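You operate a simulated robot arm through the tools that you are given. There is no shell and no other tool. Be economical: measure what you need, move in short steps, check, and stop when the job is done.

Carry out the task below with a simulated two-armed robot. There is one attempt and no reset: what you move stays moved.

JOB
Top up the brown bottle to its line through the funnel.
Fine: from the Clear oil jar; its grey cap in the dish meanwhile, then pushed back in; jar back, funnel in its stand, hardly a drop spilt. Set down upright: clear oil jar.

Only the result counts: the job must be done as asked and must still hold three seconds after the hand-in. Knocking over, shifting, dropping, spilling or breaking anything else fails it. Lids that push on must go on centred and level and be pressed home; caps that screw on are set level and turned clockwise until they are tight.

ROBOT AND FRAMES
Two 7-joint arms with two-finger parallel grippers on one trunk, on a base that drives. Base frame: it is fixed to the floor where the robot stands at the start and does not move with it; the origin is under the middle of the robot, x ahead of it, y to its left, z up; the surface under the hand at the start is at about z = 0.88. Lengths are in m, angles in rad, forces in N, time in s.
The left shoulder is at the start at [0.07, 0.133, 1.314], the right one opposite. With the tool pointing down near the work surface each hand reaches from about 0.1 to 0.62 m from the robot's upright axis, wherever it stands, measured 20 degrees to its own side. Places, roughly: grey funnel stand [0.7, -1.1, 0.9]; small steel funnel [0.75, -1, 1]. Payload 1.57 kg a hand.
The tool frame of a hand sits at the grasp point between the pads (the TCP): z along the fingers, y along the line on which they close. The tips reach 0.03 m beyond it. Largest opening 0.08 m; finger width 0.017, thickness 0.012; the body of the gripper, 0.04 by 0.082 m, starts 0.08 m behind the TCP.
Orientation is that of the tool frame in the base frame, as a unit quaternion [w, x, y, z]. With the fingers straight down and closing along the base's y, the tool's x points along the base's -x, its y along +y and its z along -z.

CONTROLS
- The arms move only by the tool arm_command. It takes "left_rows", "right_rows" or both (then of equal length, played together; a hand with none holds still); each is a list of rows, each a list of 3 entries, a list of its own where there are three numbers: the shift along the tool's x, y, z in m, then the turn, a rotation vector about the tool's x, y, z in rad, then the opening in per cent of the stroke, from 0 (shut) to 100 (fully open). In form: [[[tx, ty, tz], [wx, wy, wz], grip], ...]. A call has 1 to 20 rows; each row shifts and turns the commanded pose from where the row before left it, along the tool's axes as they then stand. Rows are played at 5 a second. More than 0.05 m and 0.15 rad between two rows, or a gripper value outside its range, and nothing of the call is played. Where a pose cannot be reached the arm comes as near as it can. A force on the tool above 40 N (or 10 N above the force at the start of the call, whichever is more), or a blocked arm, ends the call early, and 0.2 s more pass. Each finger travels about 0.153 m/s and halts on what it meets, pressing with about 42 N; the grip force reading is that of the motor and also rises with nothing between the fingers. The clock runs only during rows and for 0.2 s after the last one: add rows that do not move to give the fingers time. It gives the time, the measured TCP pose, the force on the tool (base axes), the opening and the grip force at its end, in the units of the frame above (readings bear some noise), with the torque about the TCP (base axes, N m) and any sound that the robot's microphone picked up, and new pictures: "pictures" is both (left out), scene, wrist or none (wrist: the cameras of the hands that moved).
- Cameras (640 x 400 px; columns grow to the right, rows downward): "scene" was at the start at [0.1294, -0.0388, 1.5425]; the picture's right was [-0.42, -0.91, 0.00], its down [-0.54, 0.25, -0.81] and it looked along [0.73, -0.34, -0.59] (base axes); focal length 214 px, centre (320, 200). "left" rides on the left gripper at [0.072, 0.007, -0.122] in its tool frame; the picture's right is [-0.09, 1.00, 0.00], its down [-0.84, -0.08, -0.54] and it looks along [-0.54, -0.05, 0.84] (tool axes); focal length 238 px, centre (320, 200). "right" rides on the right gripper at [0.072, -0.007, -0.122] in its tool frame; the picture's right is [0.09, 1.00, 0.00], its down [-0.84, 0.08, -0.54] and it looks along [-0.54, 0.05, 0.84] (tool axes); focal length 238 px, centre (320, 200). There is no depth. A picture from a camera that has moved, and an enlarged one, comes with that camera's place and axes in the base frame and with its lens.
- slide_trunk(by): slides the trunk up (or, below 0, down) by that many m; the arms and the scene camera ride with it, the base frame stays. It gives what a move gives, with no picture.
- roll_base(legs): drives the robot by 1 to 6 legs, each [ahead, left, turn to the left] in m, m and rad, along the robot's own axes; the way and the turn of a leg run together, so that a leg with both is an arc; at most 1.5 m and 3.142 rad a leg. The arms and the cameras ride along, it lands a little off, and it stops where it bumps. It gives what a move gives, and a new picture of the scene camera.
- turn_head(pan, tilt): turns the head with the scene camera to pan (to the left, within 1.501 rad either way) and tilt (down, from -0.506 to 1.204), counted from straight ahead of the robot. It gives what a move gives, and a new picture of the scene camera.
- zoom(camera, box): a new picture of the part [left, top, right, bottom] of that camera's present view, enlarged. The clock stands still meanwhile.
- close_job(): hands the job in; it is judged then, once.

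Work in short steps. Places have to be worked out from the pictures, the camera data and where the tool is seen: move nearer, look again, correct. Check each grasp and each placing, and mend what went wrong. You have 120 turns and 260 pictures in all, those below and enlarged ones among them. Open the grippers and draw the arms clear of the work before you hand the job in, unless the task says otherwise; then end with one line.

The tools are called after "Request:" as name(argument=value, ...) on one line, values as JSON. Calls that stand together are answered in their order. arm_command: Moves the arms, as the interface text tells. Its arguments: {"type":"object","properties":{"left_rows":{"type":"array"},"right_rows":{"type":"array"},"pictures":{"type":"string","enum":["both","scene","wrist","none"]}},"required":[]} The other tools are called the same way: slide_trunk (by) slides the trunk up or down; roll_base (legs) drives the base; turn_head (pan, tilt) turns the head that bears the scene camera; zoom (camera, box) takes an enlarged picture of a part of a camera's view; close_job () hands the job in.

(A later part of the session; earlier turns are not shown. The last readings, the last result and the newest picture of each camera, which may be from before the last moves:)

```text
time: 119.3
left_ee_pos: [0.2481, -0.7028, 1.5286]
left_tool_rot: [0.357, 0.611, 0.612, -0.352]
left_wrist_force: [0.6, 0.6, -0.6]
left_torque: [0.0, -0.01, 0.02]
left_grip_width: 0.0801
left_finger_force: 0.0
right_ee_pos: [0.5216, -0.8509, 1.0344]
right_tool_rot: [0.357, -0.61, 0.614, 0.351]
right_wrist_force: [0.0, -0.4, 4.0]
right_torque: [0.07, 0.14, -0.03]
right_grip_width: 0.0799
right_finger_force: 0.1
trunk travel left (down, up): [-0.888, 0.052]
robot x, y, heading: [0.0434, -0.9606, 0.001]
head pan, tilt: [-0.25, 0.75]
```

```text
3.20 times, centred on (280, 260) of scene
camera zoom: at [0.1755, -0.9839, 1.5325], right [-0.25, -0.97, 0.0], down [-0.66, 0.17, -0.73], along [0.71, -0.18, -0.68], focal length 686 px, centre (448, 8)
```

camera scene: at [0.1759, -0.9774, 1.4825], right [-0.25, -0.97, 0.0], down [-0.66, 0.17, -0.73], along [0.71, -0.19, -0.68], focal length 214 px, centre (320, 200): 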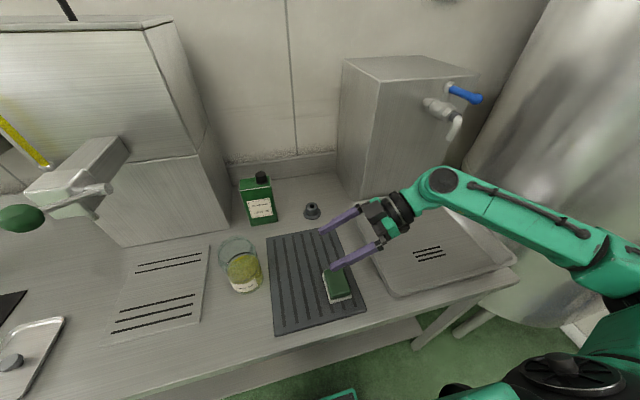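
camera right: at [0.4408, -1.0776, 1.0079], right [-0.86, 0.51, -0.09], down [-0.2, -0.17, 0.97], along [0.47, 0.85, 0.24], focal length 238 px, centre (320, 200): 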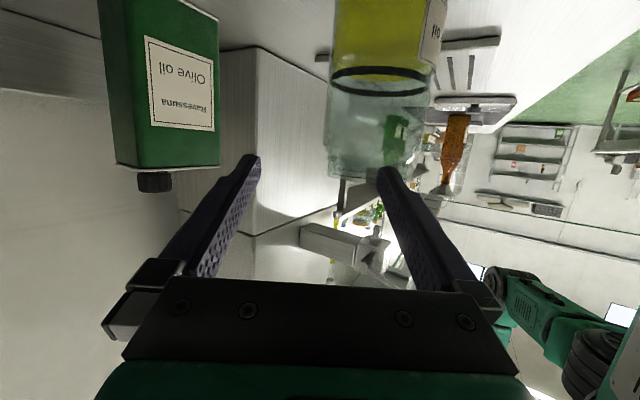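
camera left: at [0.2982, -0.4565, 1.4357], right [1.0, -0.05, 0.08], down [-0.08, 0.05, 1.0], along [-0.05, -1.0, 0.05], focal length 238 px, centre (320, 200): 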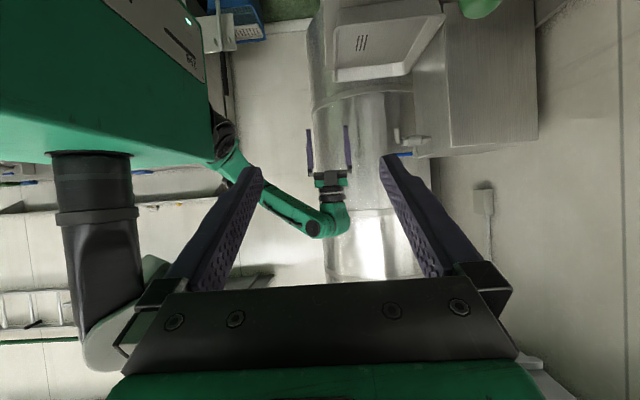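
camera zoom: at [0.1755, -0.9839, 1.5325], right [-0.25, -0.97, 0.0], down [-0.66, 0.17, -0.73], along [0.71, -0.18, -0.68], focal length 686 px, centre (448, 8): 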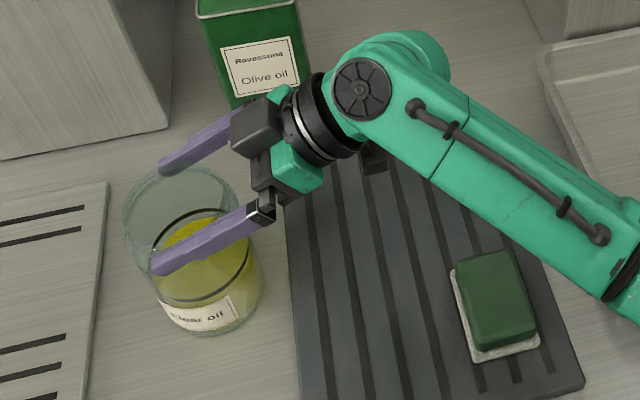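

There is a 4 N upward contact: fingers are resting on the jar's shoulder and it has leaned or slid slightly. I raise 4 mm and check.

Request:
arm_command(right_rows=[[[-0.0035, 0, -0.002], [0, 0, 0], 100], [[0, 0, 0], [0, 0, 0], 100]], pictures="none")

Request:
zoom(camera="scene", box=[180, 200, 300, 320])

Request:
zoom(camera="right", box=[220, 100, 420, 240])

```text
time: 119.9
left_ee_pos: [0.2457, -0.7021, 1.5284]
left_tool_rot: [0.357, 0.611, 0.612, -0.352]
left_wrist_force: [0.5, -0.1, -0.6]
left_torque: [0.03, 0.02, 0.03]
left_grip_width: 0.0798
left_finger_force: 0.0
right_ee_pos: [0.5222, -0.8521, 1.0376]
right_tool_rot: [0.357, -0.61, 0.614, 0.351]
right_wrist_force: [-0.5, 0.3, -0.3]
right_torque: [0.02, -0.02, -0.03]
right_grip_width: 0.0802
right_finger_force: 0.0
trunk travel left (down, up): [-0.888, 0.052]
robot x, y, heading: [0.0448, -0.9624, -0.008]
head pan, tilt: [-0.25, 0.75]
```

```text
3.33 times, centred on (240, 260) of scene
camera zoom: at [0.1759, -0.9837, 1.5324], right [-0.25, -0.97, 0.0], down [-0.66, 0.17, -0.73], along [0.71, -0.18, -0.68], focal length 715 px, centre (587, 0)
```

zoom: 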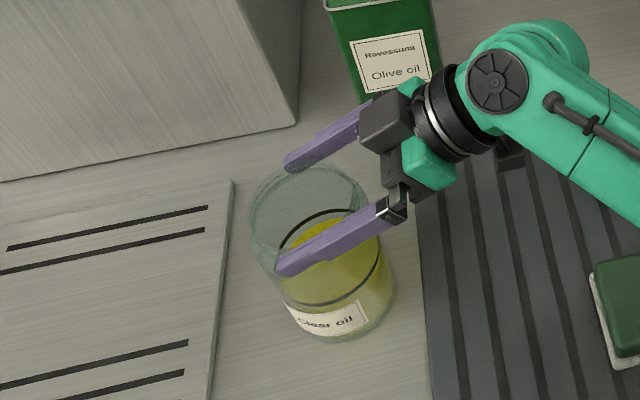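

```text
2.86 times, centred on (320, 170) of right
camera zoom: at [0.5264, -0.9931, 1.0361], right [-1.0, -0.04, -0.08], down [-0.08, -0.05, 1.0], along [-0.04, 1.0, 0.05], focal length 681 px, centre (320, 286)
```

zoom: 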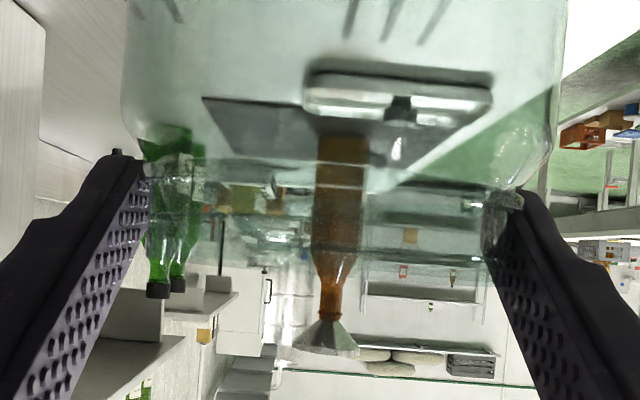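

Contact gone and fingers straddle the neck. I close the grip.

Request:
arm_command(right_rows=[[[0, 0, 0], [0, 0, 0], 95], [[0, 0, 0], [0, 0, 0], 90], [[0, 0, 0], [0, 0, 0], 85], [[0, 0, 0], [0, 0, 0], 75], [[0, 0, 0], [0, 0, 0], 60], [[0, 0, 0], [0, 0, 0], 60]], pictures="none")

Request:
zoom(camera="scene", box=[180, 200, 300, 320])

```text
time: 121.3
left_ee_pos: [0.2469, -0.7024, 1.5282]
left_tool_rot: [0.358, 0.611, 0.612, -0.352]
left_wrist_force: [0.2, 0.3, -0.9]
left_torque: [0.02, 0.03, 0.02]
left_grip_width: 0.08
left_finger_force: 0.0
right_ee_pos: [0.5219, -0.8519, 1.0384]
right_tool_rot: [0.356, -0.61, 0.614, 0.352]
right_wrist_force: [-1.4, -0.1, 0.6]
right_torque: [0.01, 0.63, -0.02]
right_grip_width: 0.0753
right_finger_force: 42.6
trunk travel left (down, up): [-0.888, 0.052]
robot x, y, heading: [0.0433, -0.9608, -0.001]
head pan, tilt: [-0.25, 0.75]
```

```text
3.33 times, centred on (240, 260) of scene
camera zoom: at [0.1755, -0.9834, 1.5325], right [-0.25, -0.97, 0.0], down [-0.66, 0.17, -0.73], along [0.71, -0.18, -0.68], focal length 715 px, centre (587, 0)
```

zoom: 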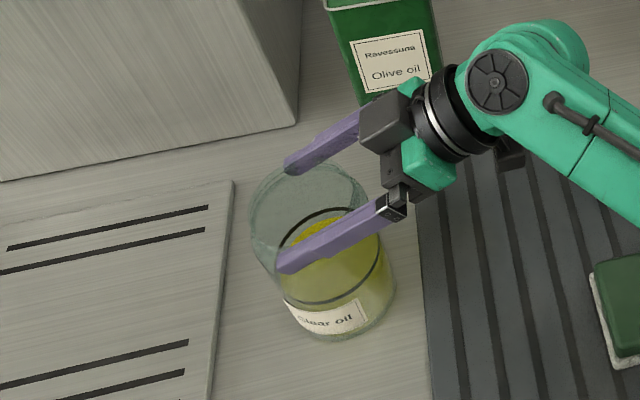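

Firm grip at 0.0753. I note the return pose (0.522,−0.852,1.038) and lift slowly.

Request:
arm_command(right_rows=[[[-0.0043, 0, -0.0025], [0, 0, 0], 60], [[-0.0087, 0, -0.005], [0, 0, 0], 60], [[-0.0087, 0, -0.005], [0, 0, 0], 60], [[-0.0173, 0, -0.01], [0, 0, 0], 60], [[-0.0173, 0, -0.01], [0, 0, 0], 60], [[0, 0, 0], [0, 0, 0], 60]], pictures="scene")

Request:
zoom(camera="right", box=[180, 0, 460, 240])

```text
time: 122.7
left_ee_pos: [0.2477, -0.7017, 1.5291]
left_tool_rot: [0.358, 0.61, 0.613, -0.352]
left_wrist_force: [0.3, -0.2, 0.4]
left_torque: [-0.02, 0.0, 0.02]
left_grip_width: 0.0801
left_finger_force: 0.0
right_ee_pos: [0.5223, -0.8516, 1.1015]
right_tool_rot: [0.355, -0.61, 0.615, 0.352]
right_wrist_force: [-0.2, -0.2, -6.9]
right_torque: [-0.06, 0.04, -0.01]
right_grip_width: 0.0717
right_finger_force: 42.4
trunk travel left (down, up): [-0.888, 0.052]
robot x, y, heading: [0.0466, -0.9616, 0.003]
head pan, tilt: [-0.25, 0.75]
camera scene: at [0.1774, -0.9833, 1.5323], right [-0.25, -0.97, 0.0], down [-0.66, 0.17, -0.73], along [0.71, -0.18, -0.68], focal length 214 px, centre (320, 200)
```

scene: 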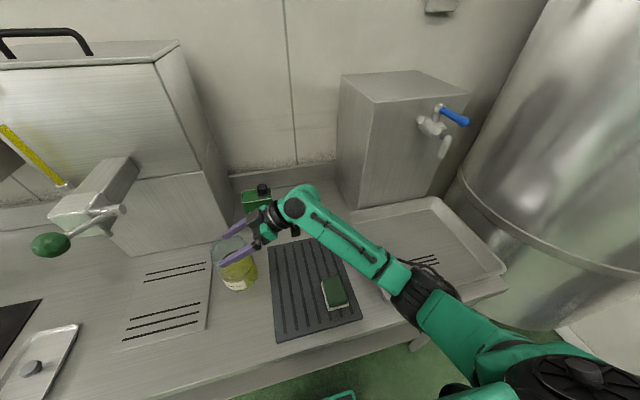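

```text
1.67 times, centred on (320, 120) of right
camera zoom: at [0.5272, -0.9938, 1.1005], right [-1.0, -0.04, -0.08], down [-0.08, -0.05, 1.0], along [-0.04, 1.0, 0.05], focal length 397 px, centre (320, 333)
```

zoom: 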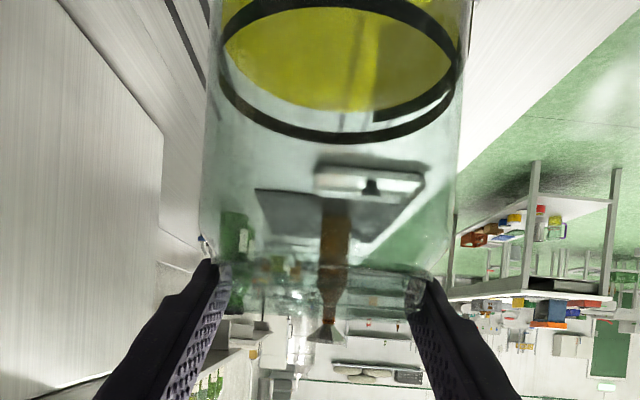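

The jar is held (7 N) and has seated under its lip at 0.0717. I raise it high, then back away, ready to drive to the bottle.

Request:
arm_command(right_rows=[[[-0.033, 0, -0.019], [0, 0, 0], 60], [[-0.033, 0, -0.019], [0, 0, 0], 60], [[-0.033, 0, -0.019], [0, 0, 0], 60], [[-0.033, 0, -0.019], [0, 0, 0], 60], [[-0.033, 0, -0.019], [0, 0, 0], 60], [[-0.033, 0, -0.019], [0, 0, 0], 60], [[0, 0, 0], [0, 0, 0], 60]], pictures="none")

Request:
slide_trunk(by=0.05)

Request:
roll_base(legs=[[-0.27, 0, 0]])

```text
time: 124.3
left_ee_pos: [0.2489, -0.7027, 1.5289]
left_tool_rot: [0.356, 0.611, 0.612, -0.353]
left_wrist_force: [-0.3, -0.2, 0.1]
left_torque: [0.01, 0.02, -0.03]
left_grip_width: 0.0802
left_finger_force: 0.1
right_ee_pos: [0.5217, -0.8506, 1.331]
right_tool_rot: [0.355, -0.61, 0.615, 0.351]
right_wrist_force: [-1.0, -0.2, -6.9]
right_torque: [-0.05, -0.02, -0.03]
right_grip_width: 0.0719
right_finger_force: 41.6
trunk travel left (down, up): [-0.888, 0.052]
robot x, y, heading: [0.0478, -0.9608, -0.0]
head pan, tilt: [-0.25, 0.75]
```

```text
time: 125.2
left_ee_pos: [0.2493, -0.7009, 1.5788]
left_tool_rot: [0.357, 0.611, 0.612, -0.353]
left_wrist_force: [0.3, -0.2, 0.2]
left_torque: [0.01, 0.01, 0.0]
left_grip_width: 0.0803
left_finger_force: 0.1
right_ee_pos: [0.5228, -0.8504, 1.3808]
right_tool_rot: [0.355, -0.61, 0.614, 0.352]
right_wrist_force: [0.3, 0.9, -7.9]
right_torque: [-0.07, -0.02, 0.0]
right_grip_width: 0.0717
right_finger_force: 42.0
trunk travel left (down, up): [-0.938, 0.002]
robot x, y, heading: [0.0466, -0.9623, 0.001]
head pan, tilt: [-0.25, 0.75]
```

```text
time: 127.2
left_ee_pos: [-0.017, -0.7021, 1.5778]
left_tool_rot: [0.355, 0.611, 0.612, -0.354]
left_wrist_force: [0.7, 0.0, -0.8]
left_torque: [-0.01, -0.02, -0.04]
left_grip_width: 0.08
left_finger_force: 0.0
right_ee_pos: [0.2574, -0.8487, 1.3787]
right_tool_rot: [0.353, -0.611, 0.614, 0.353]
right_wrist_force: [0.0, -0.1, -6.6]
right_torque: [-0.08, -0.01, -0.01]
right_grip_width: 0.0717
right_finger_force: 42.2
trunk travel left (down, up): [-0.938, 0.002]
robot x, y, heading: [-0.2254, -0.9611, -0.002]
head pan, tilt: [-0.25, 0.75]
camera scene: at [-0.0873, -0.9825, 1.5818], right [-0.25, -0.97, 0.0], down [-0.66, 0.17, -0.73], along [0.71, -0.18, -0.68], focal length 214 px, centre (320, 200)
```

scene: 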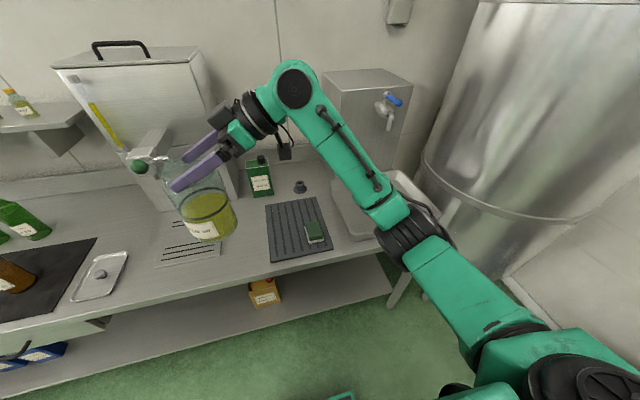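

Level and steady. I drive left 0.84 m and then ahead 0.19 m, the jar staying above the funnel's height.

Request:
roll_base(legs=[[0, 0.84, 0], [0.19, 0, 0]])

```text
time: 132.8
left_ee_pos: [0.1644, 0.1465, 1.5796]
left_tool_rot: [0.359, 0.611, 0.613, -0.35]
left_wrist_force: [0.1, -0.3, -0.5]
left_torque: [0.04, -0.02, 0.05]
left_grip_width: 0.0799
left_finger_force: 0.0
right_ee_pos: [0.4392, -0.0009, 1.3821]
right_tool_rot: [0.357, -0.611, 0.614, 0.35]
right_wrist_force: [-0.4, 0.5, -6.1]
right_torque: [-0.06, 0.03, -0.03]
right_grip_width: 0.0718
right_finger_force: 42.6
trunk travel left (down, up): [-0.938, 0.002]
robot x, y, heading: [-0.029, -0.1101, 0.0]
head pan, tilt: [-0.25, 0.75]
camera scene: at [0.0945, -0.1347, 1.5828], right [-0.25, -0.97, 0.0], down [-0.66, 0.17, -0.73], along [0.71, -0.18, -0.68], focal length 214 px, centre (320, 200)
```

scene: 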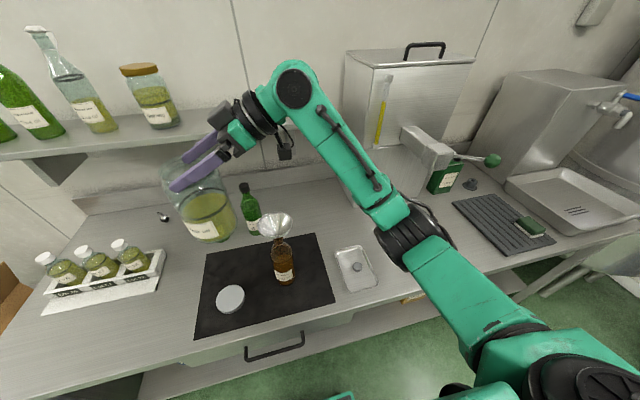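

At the bottle. I move the jar above the funnel's near side (high), and start bringing the left hand down on the left as an observing camera for the bottle's level.

Request:
arm_command(right_rows=[[[0.01, 0.004, -0.0173], [0, 0, 0], 60], [[0.01, 0.004, -0.0173], [0, 0, 0], 60], [[0.01, 0.004, -0.0173], [0, 0, 0], 60], [[0.01, 0.004, -0.0173], [0, 0, 0], 60], [[0.01, 0.004, -0.0173], [0, 0, 0], 60], [[0, 0, 0], [0, 0, 0], 60]], left_rows=[[[0.0467, 0.008, -0.0008], [0, 0, 0], 100], [[0.0467, 0.008, -0.0008], [0, 0, 0], 100], [[0.0467, 0.008, -0.0008], [0, 0, 0], 100], [[0.0467, 0.008, -0.0008], [0, 0, 0], 100], [[0.0467, 0.008, -0.0008], [0, 0, 0], 100], [[0, 0, 0], [0, 0, 0], 100]], pictures="scene")

```text
time: 134.2
left_ee_pos: [0.2311, 0.2424, 1.3724]
left_tool_rot: [0.357, 0.61, 0.614, -0.351]
left_wrist_force: [-0.3, 0.8, -0.2]
left_torque: [0.0, 0.05, -0.01]
left_grip_width: 0.0798
left_finger_force: 0.0
left hand out of reach, approached as far as the arm can: row 1, 2, 3
right_ee_pos: [0.4269, -0.1012, 1.3787]
right_tool_rot: [0.355, -0.611, 0.614, 0.353]
right_wrist_force: [1.0, -0.1, -6.4]
right_torque: [-0.08, 0.0, 0.01]
right_grip_width: 0.0717
right_finger_force: 41.9
trunk travel left (down, up): [-0.938, 0.002]
robot x, y, heading: [-0.0295, -0.1085, -0.0]
head pan, tilt: [-0.25, 0.75]
camera scene: at [0.1027, -0.1343, 1.5821], right [-0.25, -0.97, 0.0], down [-0.66, 0.17, -0.73], along [0.71, -0.18, -0.68], focal length 214 px, centre (320, 200)
```

scene: 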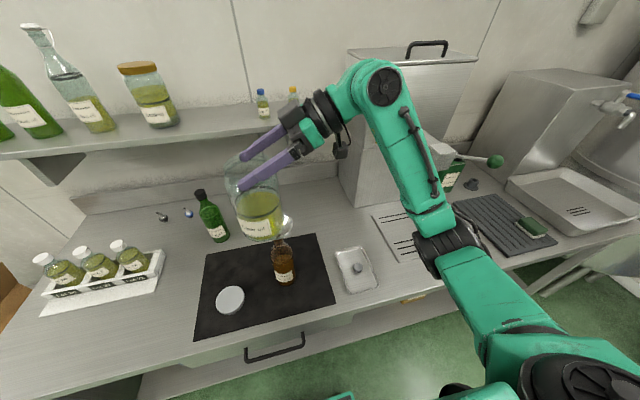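

Left hand continues: forward and down on the left of the bottle.

Request:
arm_command(left_rows=[[[0.0303, 0.0272, 0.0164], [0, 0, 0], 60], [[0.0303, 0.0272, 0.0164], [0, 0, 0], 60], [[0.0303, 0.0272, 0.0164], [0, 0, 0], 60], [[0.0303, 0.0272, 0.0164], [0, 0, 0], 60], [[0.0303, 0.0272, 0.0164], [0, 0, 0], 60], [[0.0303, 0.0272, 0.0164], [0, 0, 0], 60], [[0.0303, 0.0272, 0.0164], [0, 0, 0], 60], [[0.0303, 0.0272, 0.0164], [0, 0, 0], 60], [[0.0303, 0.0272, 0.0164], [0, 0, 0], 60], [[0, 0, 0], [0, 0, 0], 60]], pictures="both")

```text
time: 136.4
left_ee_pos: [0.4362, 0.2402, 1.1014]
left_tool_rot: [0.357, 0.611, 0.612, -0.352]
left_wrist_force: [-1.2, -0.1, 0.2]
left_torque: [-0.01, -0.01, 0.02]
left_grip_width: 0.048
left_finger_force: 0.1
left hand out of reach, approached as far as the arm can: row 8, 9
right_ee_pos: [0.4231, -0.1006, 1.3806]
right_tool_rot: [0.355, -0.612, 0.613, 0.352]
right_wrist_force: [0.5, 0.4, -6.7]
right_torque: [-0.08, 0.01, 0.0]
right_grip_width: 0.072
right_finger_force: 41.6
trunk travel left (down, up): [-0.938, 0.002]
robot x, y, heading: [-0.0348, -0.1089, -0.002]
head pan, tilt: [-0.25, 0.75]
camera scene: at [0.0986, -0.1344, 1.5825], right [-0.25, -0.97, 0.0], down [-0.66, 0.17, -0.73], along [0.71, -0.18, -0.68], focal length 214 px, centre (320, 200)
camera left: at [0.4413, 0.3825, 1.099], right [1.0, -0.04, 0.09], down [-0.08, 0.05, 0.99], along [-0.04, -1.0, 0.05], focal length 238 px, centre (320, 200)
```

scene: 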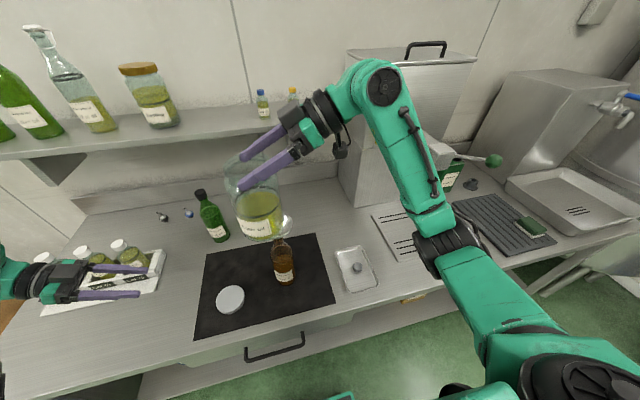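
left: 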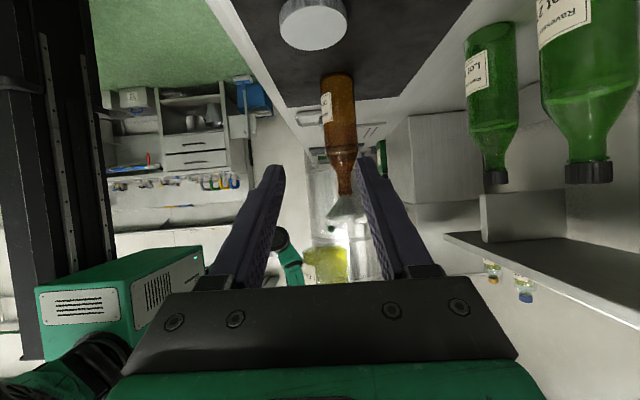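

Excellent observer view. I bring the left camera closer, and simultaneously roll the jar 60° at height (below the spill angle) toward +x.

Request:
arm_command(right_rows=[[[0, 0, 0], [0, 0, 0.13], 60], [[0, 0, 0], [0, 0, 0.13], 60], [[0, 0, 0], [0, 0, 0.13], 60], [[0, 0, 0], [0, 0, 0.13], 60], [[0, 0, 0], [0, 0, 0.13], 60], [[0, 0, 0], [0, 0, 0.13], 60], [[0, 0, 0], [0, 0, 0.13], 60], [[0, 0, 0], [0, 0, 0.13], 60], [[0, 0, 0], [0, 0, 0], 60]], left_rows=[[[-0.0113, 0.0067, 0.0397], [0, 0, 0], 60], [[-0.0113, 0.0067, 0.0397], [0, 0, 0], 60], [[-0.0113, 0.0067, 0.0397], [0, 0, 0], 60], [[0, 0, 0], [0, 0, 0], 60], [[0, 0, 0], [0, 0, 0], 60], [[0, 0, 0], [0, 0, 0], 60], [[0, 0, 0], [0, 0, 0], 60], [[0, 0, 0], [0, 0, 0], 60], [[0, 0, 0], [0, 0, 0], 60]], pictures="both")

```text
time: 138.4
left_ee_pos: [0.4575, 0.1198, 1.0722]
left_tool_rot: [0.358, 0.61, 0.613, -0.352]
left_wrist_force: [0.3, 0.0, 0.0]
left_torque: [-0.01, 0.01, -0.03]
left_grip_width: 0.048
left_finger_force: 0.1
right_ee_pos: [0.4246, -0.1024, 1.3797]
right_tool_rot: [0.132, -0.225, 0.837, 0.482]
right_wrist_force: [-0.6, -0.1, -7.1]
right_torque: [-0.19, -0.49, -0.03]
right_grip_width: 0.072
right_finger_force: 41.8
trunk travel left (down, up): [-0.938, 0.002]
robot x, y, heading: [-0.0304, -0.1087, 0.004]
head pan, tilt: [-0.25, 0.75]
camera scene: at [0.1002, -0.1352, 1.5823], right [-0.25, -0.97, 0.0], down [-0.66, 0.17, -0.73], along [0.71, -0.18, -0.68], focal length 214 px, centre (320, 200)
camera right: at [0.3641, -0.2275, 1.4043], right [-0.58, 0.41, 0.7], down [0.68, -0.23, 0.7], along [0.45, 0.88, -0.15], focal length 238 px, centre (320, 200)
camera left: at [0.4629, 0.2612, 1.07], right [1.0, -0.04, 0.08], down [-0.08, 0.05, 1.0], along [-0.04, -1.0, 0.05], focal length 238 px, centre (320, 200)
```

scene: 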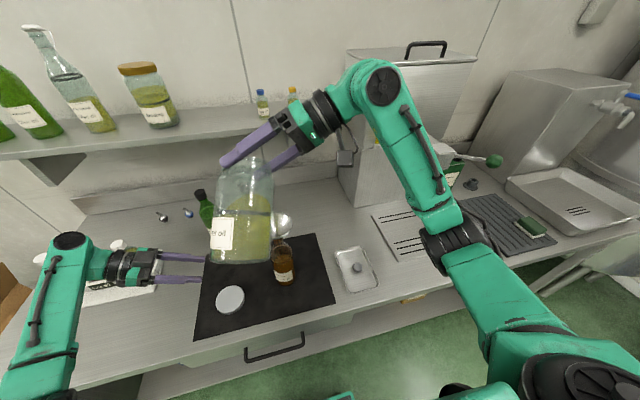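
right: 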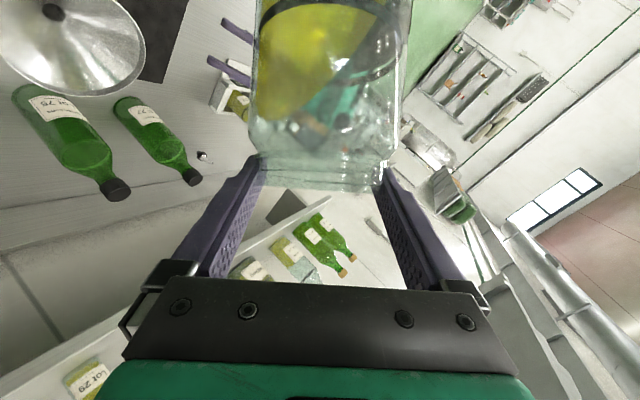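
left: 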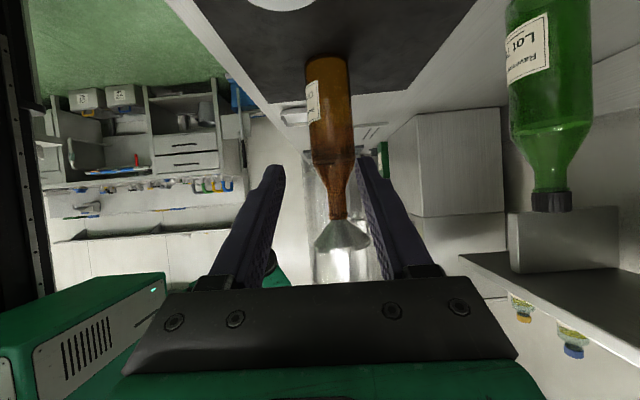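

Tilted without spilling. I lower the tilted jar so its lip is about 3 cm above the funnel, and record a baseline of the bottle's level.

Request:
zoom(camera="left", box=[270, 40, 400, 260])

Request:
arm_command(right_rows=[[[0.01525, -0.03215, 0.02115], [0, 0, 0], 60], [[0.01525, -0.03215, 0.02115], [0, 0, 0], 60], [[0.01525, -0.03215, 0.02115], [0, 0, 0], 60], [[0.01525, -0.03215, 0.02115], [0, 0, 0], 60], [[0, 0, 0], [0, 0, 0], 60]], pictures="both")

Request:
zoom(camera="left", box=[270, 120, 400, 290])

```text
1.82 times, centred on (335, 150) of left
camera zoom: at [0.4629, 0.2612, 1.07], right [1.0, -0.04, 0.08], down [-0.08, 0.05, 1.0], along [-0.04, -1.0, 0.05], focal length 433 px, centre (293, 291)
```

zoom: 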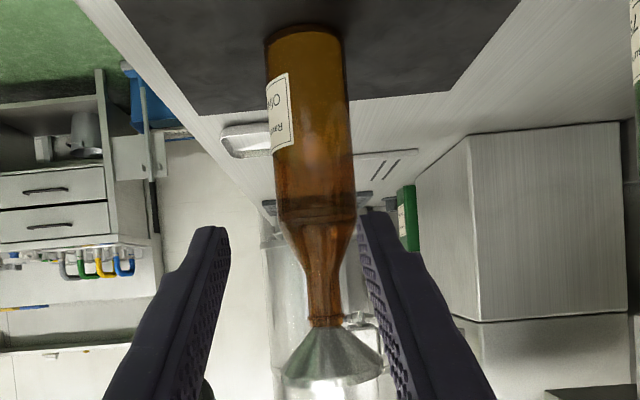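

```text
time: 139.6
left_ee_pos: [0.4581, 0.1194, 1.0727]
left_tool_rot: [0.358, 0.61, 0.613, -0.352]
left_wrist_force: [-0.4, 0.1, 0.2]
left_torque: [-0.01, -0.02, -0.01]
left_grip_width: 0.048
left_finger_force: 0.1
right_ee_pos: [0.4344, -0.0993, 1.2146]
right_tool_rot: [0.133, -0.224, 0.837, 0.482]
right_wrist_force: [-1.9, 0.2, -6.3]
right_torque: [-0.19, -0.42, 0.02]
right_grip_width: 0.0719
right_finger_force: 42.1
trunk travel left (down, up): [-0.938, 0.002]
robot x, y, heading: [-0.0345, -0.1113, -0.001]
head pan, tilt: [-0.25, 0.75]
camera scene: at [0.0995, -0.135, 1.5824], right [-0.25, -0.97, 0.0], down [-0.66, 0.17, -0.73], along [0.71, -0.18, -0.68], focal length 214 px, centre (320, 200)
camera right: at [0.3756, -0.2252, 1.2388], right [-0.58, 0.41, 0.7], down [0.68, -0.23, 0.7], along [0.45, 0.88, -0.14], focal length 238 px, centre (320, 200)
```

scene: 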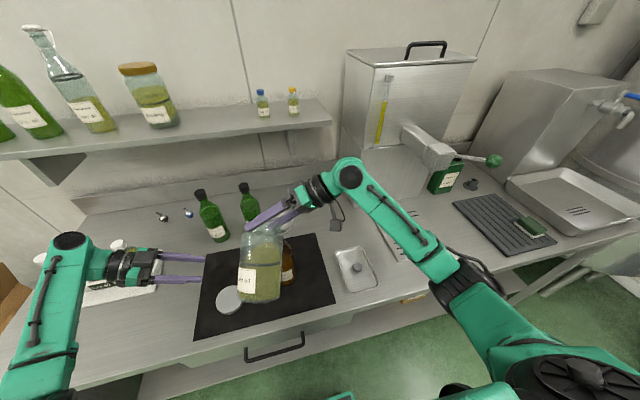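
right: 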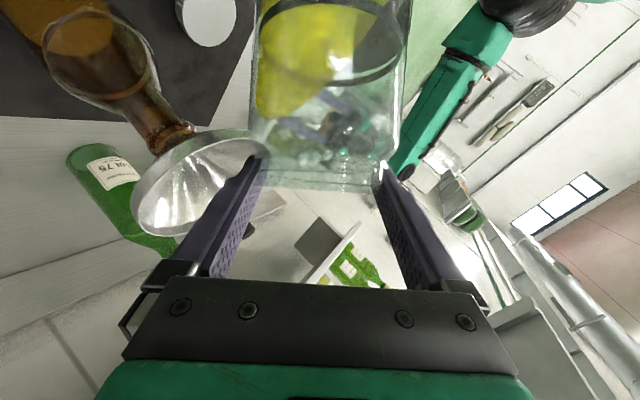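

```text
2.35 times, centred on (335, 205) of left
camera zoom: at [0.4624, 0.2613, 1.0702], right [1.0, -0.04, 0.09], down [-0.08, 0.05, 1.0], along [-0.04, -1.0, 0.05], focal length 561 px, centre (285, 188)
```

zoom: 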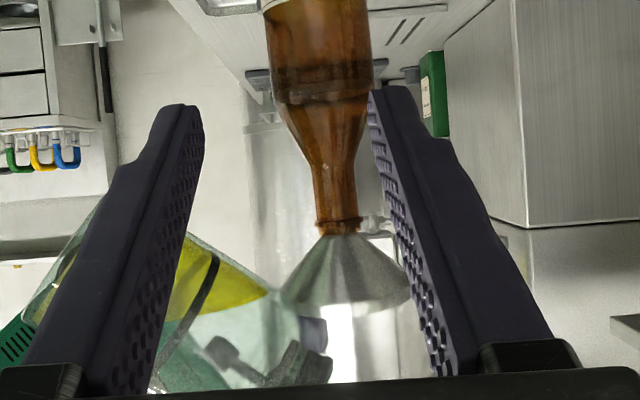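

Request:
zoom(camera="left", box=[280, 210, 370, 275])

```text
6.15 times, centred on (325, 242) of left
camera zoom: at [0.4624, 0.2613, 1.0702], right [1.0, -0.04, 0.09], down [-0.08, 0.05, 1.0], along [-0.04, -1.0, 0.05], focal length 1467 px, centre (289, -62)
```

zoom: 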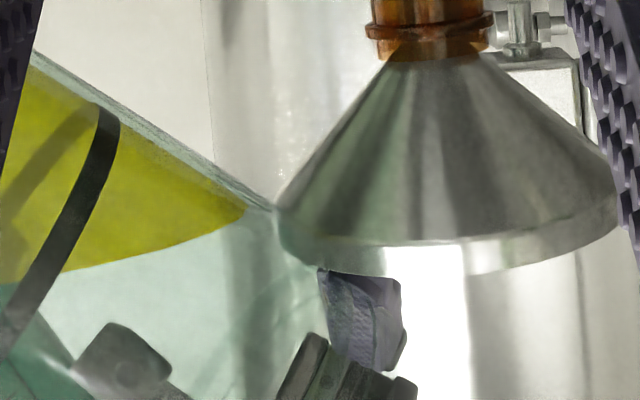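

The lower finger would sit right under the pouring lip with a roll. A pitch pour (turning the hand toward straight-down, jar tipping toward +y) keeps the lip free between the fingers. I raise, unroll, shift to (0.47,−0.146) and pitch 50°.

Request:
arm_command(right_rows=[[[-0.01525, 0.03215, -0.02115], [0, 0, 0], 60], [[-0.01525, 0.03215, -0.02115], [0, 0, 0], 60], [[-0.01525, 0.03215, -0.02115], [0, 0, 0], 60], [[-0.01525, 0.03215, -0.02115], [0, 0, 0], 60], [[0, 0, 0], [0, 0, -0.13], 60], [[0, 0, 0], [0, 0, -0.13], 60], [[0, 0, 0], [0, 0, -0.13], 60], [[0, 0, 0], [0, 0, -0.13], 60], [[0, 0, 0], [0, 0, -0.13], 60], [[0, 0, 0], [0, 0, -0.13], 60], [[0, 0, 0], [0, 0, -0.13], 60], [[0, 0, 0], [0, 0, -0.13], 60], [[0.0118, -0.0178, -0.0205], [0, 0, 0], 60], [[0.0118, -0.0178, -0.0205], [0, 0, 0], 60], [[0, 0, 0], [0, 0.14, 0], 60], [[0, 0, 0], [0, 0.14, 0], 60], [[0, 0, 0], [0, 0.14, 0], 60], [[0, 0, 0], [0, 0.14, 0], 60], [[0, 0, 0], [0, 0.14, 0], 60], [[0, 0, 0], [0, 0.14, 0], 60]], pictures="both")

```text
time: 143.8
left_ee_pos: [0.4571, 0.1188, 1.0719]
left_tool_rot: [0.358, 0.61, 0.613, -0.352]
left_wrist_force: [-0.6, -0.4, -0.6]
left_torque: [0.01, 0.02, 0.01]
left_grip_width: 0.0481
left_finger_force: 0.2
right_ee_pos: [0.4583, -0.1474, 1.3801]
right_tool_rot: [0.074, -0.701, 0.706, 0.072]
right_wrist_force: [0.5, 0.4, -6.2]
right_torque: [0.44, -0.01, -0.02]
right_grip_width: 0.0718
right_finger_force: 41.8
trunk travel left (down, up): [-0.938, 0.002]
robot x, y, heading: [-0.0314, -0.1149, 0.001]
head pan, tilt: [-0.25, 0.75]
camera scene: at [0.0998, -0.1344, 1.5823], right [-0.25, -0.97, 0.0], down [-0.66, 0.17, -0.73], along [0.71, -0.18, -0.68], focal length 214 px, centre (320, 200)
camera right: at [0.4643, -0.243, 1.4845], right [-1.0, -0.08, -0.02], down [-0.07, 0.71, 0.7], along [-0.04, 0.7, -0.71], focal length 238 px, centre (320, 200)
```

scene: 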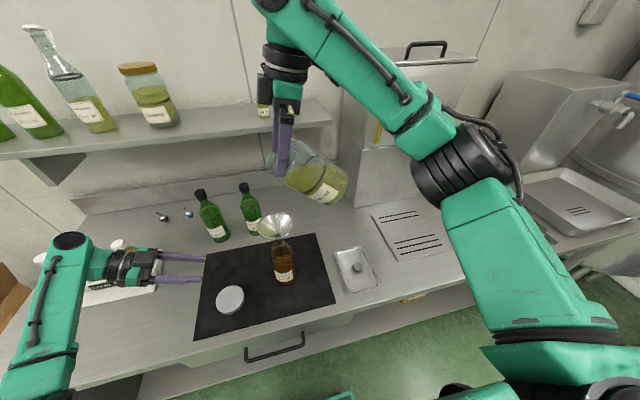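
right: 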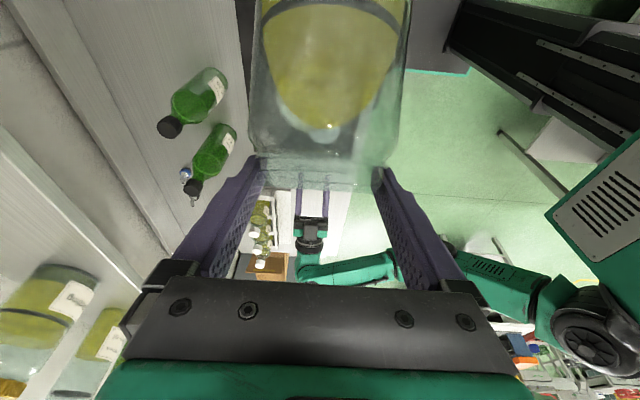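

The jar holds firmly at ~48° tilt. I lower it to just above the funnel and check from the left camera.

Request:
arm_command(right_rows=[[[0.0074, -0.0029, 0.0355], [0, 0, 0], 60], [[0.0074, -0.0029, 0.0355], [0, 0, 0], 60], [[0.0074, -0.0029, 0.0355], [0, 0, 0], 60], [[0.0074, -0.0029, 0.0355], [0, 0, 0], 60], [[0, 0, 0], [0, 0, 0], 60]], pictures="scene")

Request:
zoom(camera="left", box=[250, 130, 410, 290])

Request:
zoom(camera="scene", box=[220, 150, 380, 290])

```text
time: 145.0
left_ee_pos: [0.457, 0.1184, 1.0717]
left_tool_rot: [0.358, 0.611, 0.613, -0.352]
left_wrist_force: [0.6, 0.2, 0.3]
left_torque: [-0.02, -0.01, 0.02]
left_grip_width: 0.0478
left_finger_force: 0.0
right_ee_pos: [0.4721, -0.15, 1.2347]
right_tool_rot: [0.074, -0.701, 0.705, 0.072]
right_wrist_force: [0.1, -1.1, -6.4]
right_torque: [0.36, 0.01, -0.02]
right_grip_width: 0.0718
right_finger_force: 42.1
trunk travel left (down, up): [-0.938, 0.002]
robot x, y, heading: [-0.0326, -0.1097, 0.001]
head pan, tilt: [-0.25, 0.75]
camera scene: at [0.1, -0.1361, 1.5823], right [-0.25, -0.97, 0.0], down [-0.66, 0.17, -0.73], along [0.71, -0.18, -0.68], focal length 214 px, centre (320, 200)
```

scene: 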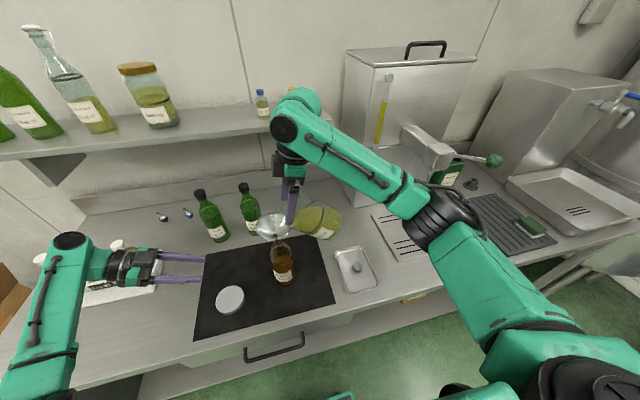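

```text
2.50 times, centred on (330, 210) of left
camera zoom: at [0.4628, 0.2605, 1.0703], right [1.0, -0.04, 0.09], down [-0.08, 0.05, 1.0], along [-0.04, -1.0, 0.05], focal length 596 px, centre (295, 175)
```

zoom: 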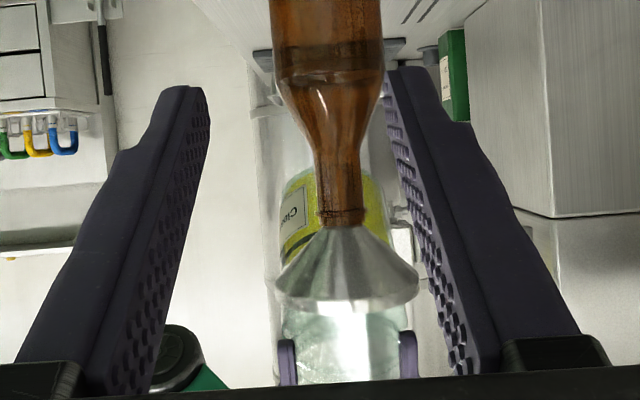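

```text
2.86 times, centred on (300, 220) of scene
camera zoom: at [0.1, -0.1361, 1.5823], right [-0.25, -0.97, 0.0], down [-0.66, 0.17, -0.73], along [0.71, -0.18, -0.68], focal length 613 px, centre (377, 143)
```

zoom: 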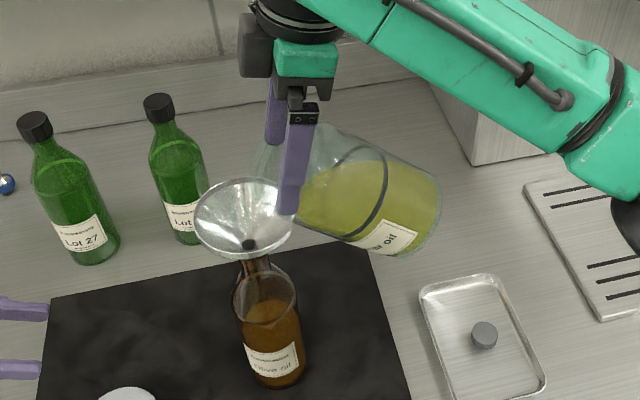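

Alignment is very good in both views. I tip further in small steps, watching for the start of flow.

Request:
arm_command(right_rows=[[[0, 0, 0], [0, 0.07, 0], 60], [[0, 0, 0], [0, 0.07, 0], 60], [[0, 0, 0], [0, 0.06, 0], 60], [[0, 0, 0], [0, 0, 0], 60]], pictures="none")

Request:
zoom(camera="scene", box=[230, 170, 350, 290])

```text
time: 146.0
left_ee_pos: [0.459, 0.1189, 1.0721]
left_tool_rot: [0.358, 0.61, 0.613, -0.352]
left_wrist_force: [0.4, 0.2, -1.2]
left_torque: [0.0, 0.02, 0.01]
left_grip_width: 0.0481
left_finger_force: 0.0
right_ee_pos: [0.4722, -0.1486, 1.2353]
right_tool_rot: [0.003, -0.705, 0.709, 0.002]
right_wrist_force: [0.3, -0.4, -7.5]
right_torque: [0.51, 0.0, 0.0]
right_grip_width: 0.072
right_finger_force: 41.8
trunk travel left (down, up): [-0.938, 0.002]
robot x, y, heading: [-0.0292, -0.1122, 0.0]
head pan, tilt: [-0.25, 0.75]
```

```text
3.33 times, centred on (290, 230) of scene
camera zoom: at [0.1006, -0.1357, 1.5822], right [-0.25, -0.97, 0.0], down [-0.66, 0.17, -0.73], along [0.71, -0.18, -0.68], focal length 715 px, centre (420, 100)
```

zoom: 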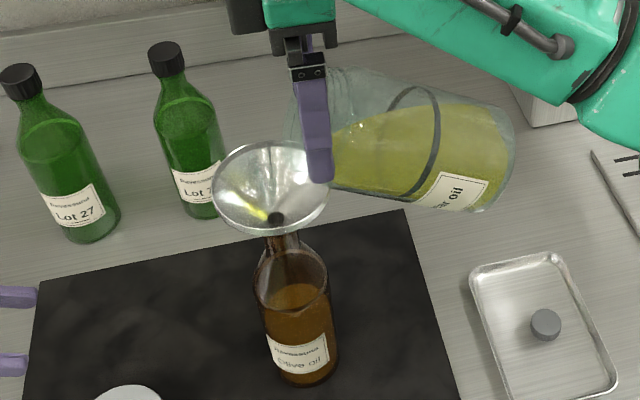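

A yellow trace in the funnel: flow has begun. I hold a moment and measure the flow.

Request:
arm_command(right_rows=[[[0, 0, 0], [0, 0, 0], 60], [[0, 0, 0], [0, 0, 0], 60], [[0, 0, 0], [0, 0, 0], 60]], pictures="none")

Request:
zoom(camera="scene", box=[260, 190, 330, 290])

Request:
zoom(camera="left", box=[290, 100, 390, 280])

```text
time: 146.8
left_ee_pos: [0.4577, 0.1201, 1.0713]
left_tool_rot: [0.357, 0.61, 0.614, -0.352]
left_wrist_force: [-0.7, -0.7, -0.5]
left_torque: [-0.02, 0.0, 0.01]
left_grip_width: 0.0479
left_finger_force: 0.1
right_ee_pos: [0.4718, -0.149, 1.2355]
right_tool_rot: [0.004, -0.706, 0.709, 0.003]
right_wrist_force: [0.3, 0.2, -7.4]
right_torque: [0.55, -0.03, 0.01]
right_grip_width: 0.0718
right_finger_force: 42.0
trunk travel left (down, up): [-0.938, 0.002]
robot x, y, heading: [-0.0309, -0.1154, -0.0]
head pan, tilt: [-0.25, 0.75]
```

```text
4.00 times, centred on (295, 240) of scene
camera zoom: at [0.1005, -0.1355, 1.5823], right [-0.25, -0.97, 0.0], down [-0.66, 0.17, -0.73], along [0.71, -0.18, -0.68], focal length 858 px, centre (420, 40)
```

zoom: 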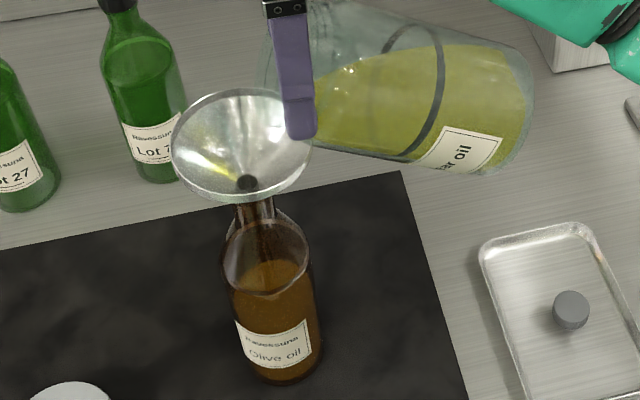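

```text
2.22 times, centred on (340, 190) of left
camera zoom: at [0.4631, 0.2609, 1.0699], right [1.0, -0.04, 0.08], down [-0.08, 0.05, 1.0], along [-0.04, -1.0, 0.05], focal length 530 px, centre (276, 222)
```

zoom: 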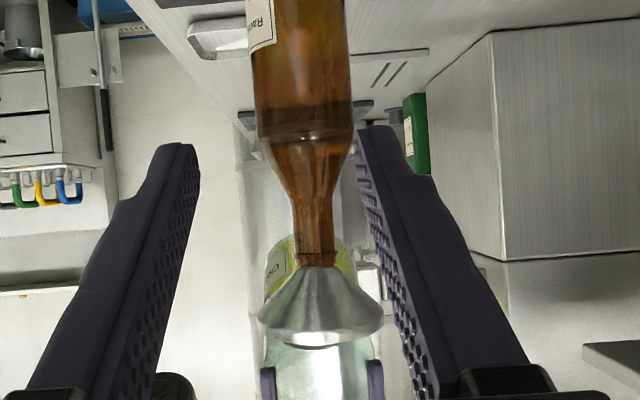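

The glint is only a reflection. I take a bottle baseline and tip further 0.1 rad.

Request:
zoom(camera="left", box=[295, 50, 365, 180])

Request:
arm_command(right_rows=[[[0, 0, 0], [0, 0.05, 0], 60], [[0, 0, 0], [0, 0.05, 0], 60], [[0, 0, 0], [0, 0, 0], 60]], pictures="none")

Request:
zoom(camera="scene", box=[260, 190, 330, 290])

```text
3.08 times, centred on (330, 115) of left
camera zoom: at [0.4631, 0.2609, 1.0699], right [1.0, -0.04, 0.08], down [-0.08, 0.05, 1.0], along [-0.04, -1.0, 0.05], focal length 733 px, centre (289, 462)
```

zoom: 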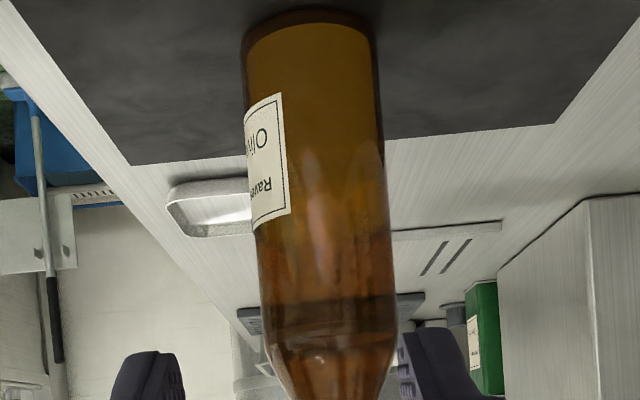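

```text
time: 147.6
left_ee_pos: [0.4574, 0.1184, 1.0725]
left_tool_rot: [0.357, 0.611, 0.613, -0.352]
left_wrist_force: [0.0, -0.3, -0.3]
left_torque: [0.03, 0.01, -0.02]
left_grip_width: 0.0478
left_finger_force: 0.1
right_ee_pos: [0.4718, -0.1497, 1.2348]
right_tool_rot: [-0.032, -0.705, 0.708, -0.033]
right_wrist_force: [-0.1, 0.4, -7.2]
right_torque: [0.55, 0.01, 0.0]
right_grip_width: 0.0716
right_finger_force: 41.9
trunk travel left (down, up): [-0.938, 0.002]
robot x, y, heading: [-0.0318, -0.1129, -0.002]
head pan, tilt: [-0.25, 0.75]
```

```text
4.00 times, centred on (295, 240) of scene
camera zoom: at [0.1005, -0.1358, 1.5823], right [-0.25, -0.97, 0.0], down [-0.66, 0.17, -0.73], along [0.71, -0.18, -0.68], focal length 858 px, centre (420, 40)
```

zoom: 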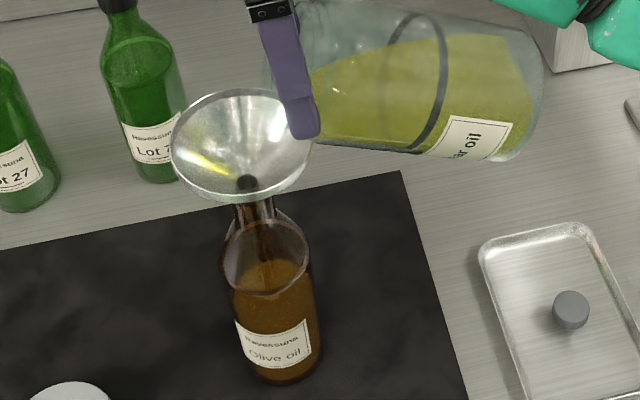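

Oil surface in the bottle now is about row 262 in this view. I tip another 0.1 rad.

Request:
arm_command(right_rows=[[[0, 0, 0], [0, 0.04, 0], 60], [[0, 0, 0], [0, 0.04, 0], 60], [[0, 0, 0], [0, 0, 0], 60]], pictures="none")

Request:
zoom(camera="scene", box=[260, 190, 330, 290])

```text
time: 148.4
left_ee_pos: [0.4577, 0.1194, 1.0729]
left_tool_rot: [0.358, 0.61, 0.613, -0.352]
left_wrist_force: [0.1, 0.0, -0.7]
left_torque: [-0.01, -0.01, -0.04]
left_grip_width: 0.0479
left_finger_force: 0.0
right_ee_pos: [0.472, -0.1487, 1.2351]
right_tool_rot: [-0.06, -0.703, 0.706, -0.061]
right_wrist_force: [-0.5, 1.6, -7.2]
right_torque: [0.59, 0.01, -0.01]
right_grip_width: 0.0719
right_finger_force: 41.5
trunk travel left (down, up): [-0.938, 0.002]
robot x, y, heading: [-0.0338, -0.1183, 0.001]
head pan, tilt: [-0.25, 0.75]
```

```text
4.00 times, centred on (295, 240) of scene
camera zoom: at [0.1005, -0.1359, 1.5823], right [-0.25, -0.97, 0.0], down [-0.66, 0.17, -0.73], along [0.71, -0.18, -0.68], focal length 858 px, centre (420, 40)
```

zoom: 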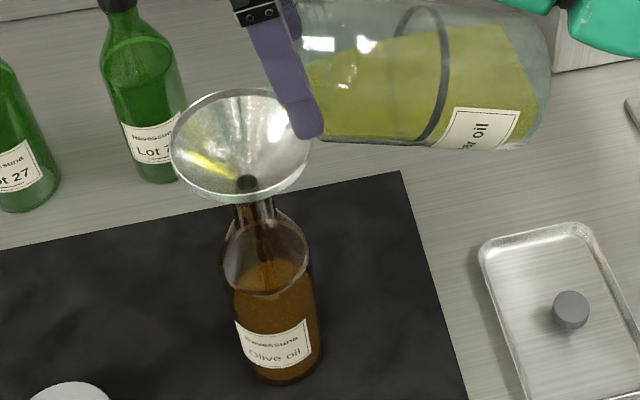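

No flow yet; another 0.08 rad.

Request:
arm_command(right_rows=[[[0, 0, 0], [0, 0.04, 0], 60], [[0, 0, 0], [0, 0.04, 0], 60], [[0, 0, 0], [0, 0, 0], 60]], pictures="none")

Request:
zoom(camera="scene", box=[260, 190, 330, 290])

```text
time: 149.2
left_ee_pos: [0.4582, 0.1187, 1.0718]
left_tool_rot: [0.357, 0.61, 0.612, -0.353]
left_wrist_force: [0.5, 0.3, 0.1]
left_torque: [-0.02, -0.03, -0.03]
left_grip_width: 0.0478
left_finger_force: 0.2
right_ee_pos: [0.4699, -0.1485, 1.2351]
right_tool_rot: [-0.088, -0.699, 0.704, -0.09]
right_wrist_force: [0.8, -0.4, -6.6]
right_torque: [0.58, -0.02, 0.03]
right_grip_width: 0.0719
right_finger_force: 42.0
trunk travel left (down, up): [-0.938, 0.002]
robot x, y, heading: [-0.0284, -0.1135, -0.001]
head pan, tilt: [-0.25, 0.75]
```

```text
4.00 times, centred on (295, 240) of scene
camera zoom: at [0.1005, -0.1359, 1.5823], right [-0.25, -0.97, 0.0], down [-0.66, 0.17, -0.73], along [0.71, -0.18, -0.68], focal length 858 px, centre (420, 40)
```

zoom: 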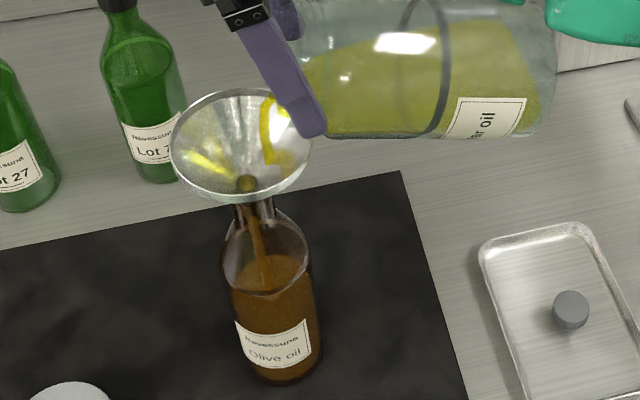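

It flows cleanly into the funnel and bottle. I hold 1 s and look.

Request:
arm_command(right_rows=[[[0, 0, 0], [0, 0, 0], 60], [[0, 0, 0], [0, 0, 0], 60], [[0, 0, 0], [0, 0, 0], 60], [[0, 0, 0], [0, 0, 0], 60]], pictures="none")

Request:
zoom(camera="scene", box=[260, 190, 330, 290])

```text
time: 150.2
left_ee_pos: [0.4575, 0.1189, 1.072]
left_tool_rot: [0.358, 0.61, 0.613, -0.352]
left_wrist_force: [-0.4, -0.3, 0.1]
left_torque: [-0.01, -0.01, 0.03]
left_grip_width: 0.0479
left_finger_force: 0.1
right_ee_pos: [0.4712, -0.1474, 1.2352]
right_tool_rot: [-0.089, -0.699, 0.704, -0.089]
right_wrist_force: [-0.4, 0.2, -6.5]
right_torque: [0.57, -0.01, 0.0]
right_grip_width: 0.0719
right_finger_force: 41.8
trunk travel left (down, up): [-0.938, 0.002]
robot x, y, heading: [-0.0294, -0.1101, 0.002]
head pan, tilt: [-0.25, 0.75]
```

```text
4.00 times, centred on (295, 240) of scene
camera zoom: at [0.1004, -0.1353, 1.5823], right [-0.25, -0.97, 0.0], down [-0.66, 0.17, -0.73], along [0.71, -0.18, -0.68], focal length 858 px, centre (420, 40)
```

zoom: 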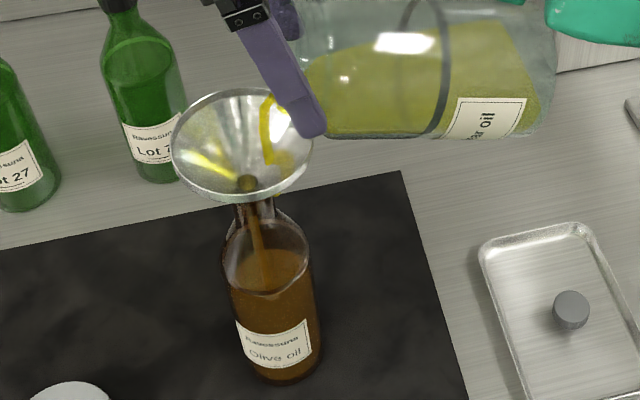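

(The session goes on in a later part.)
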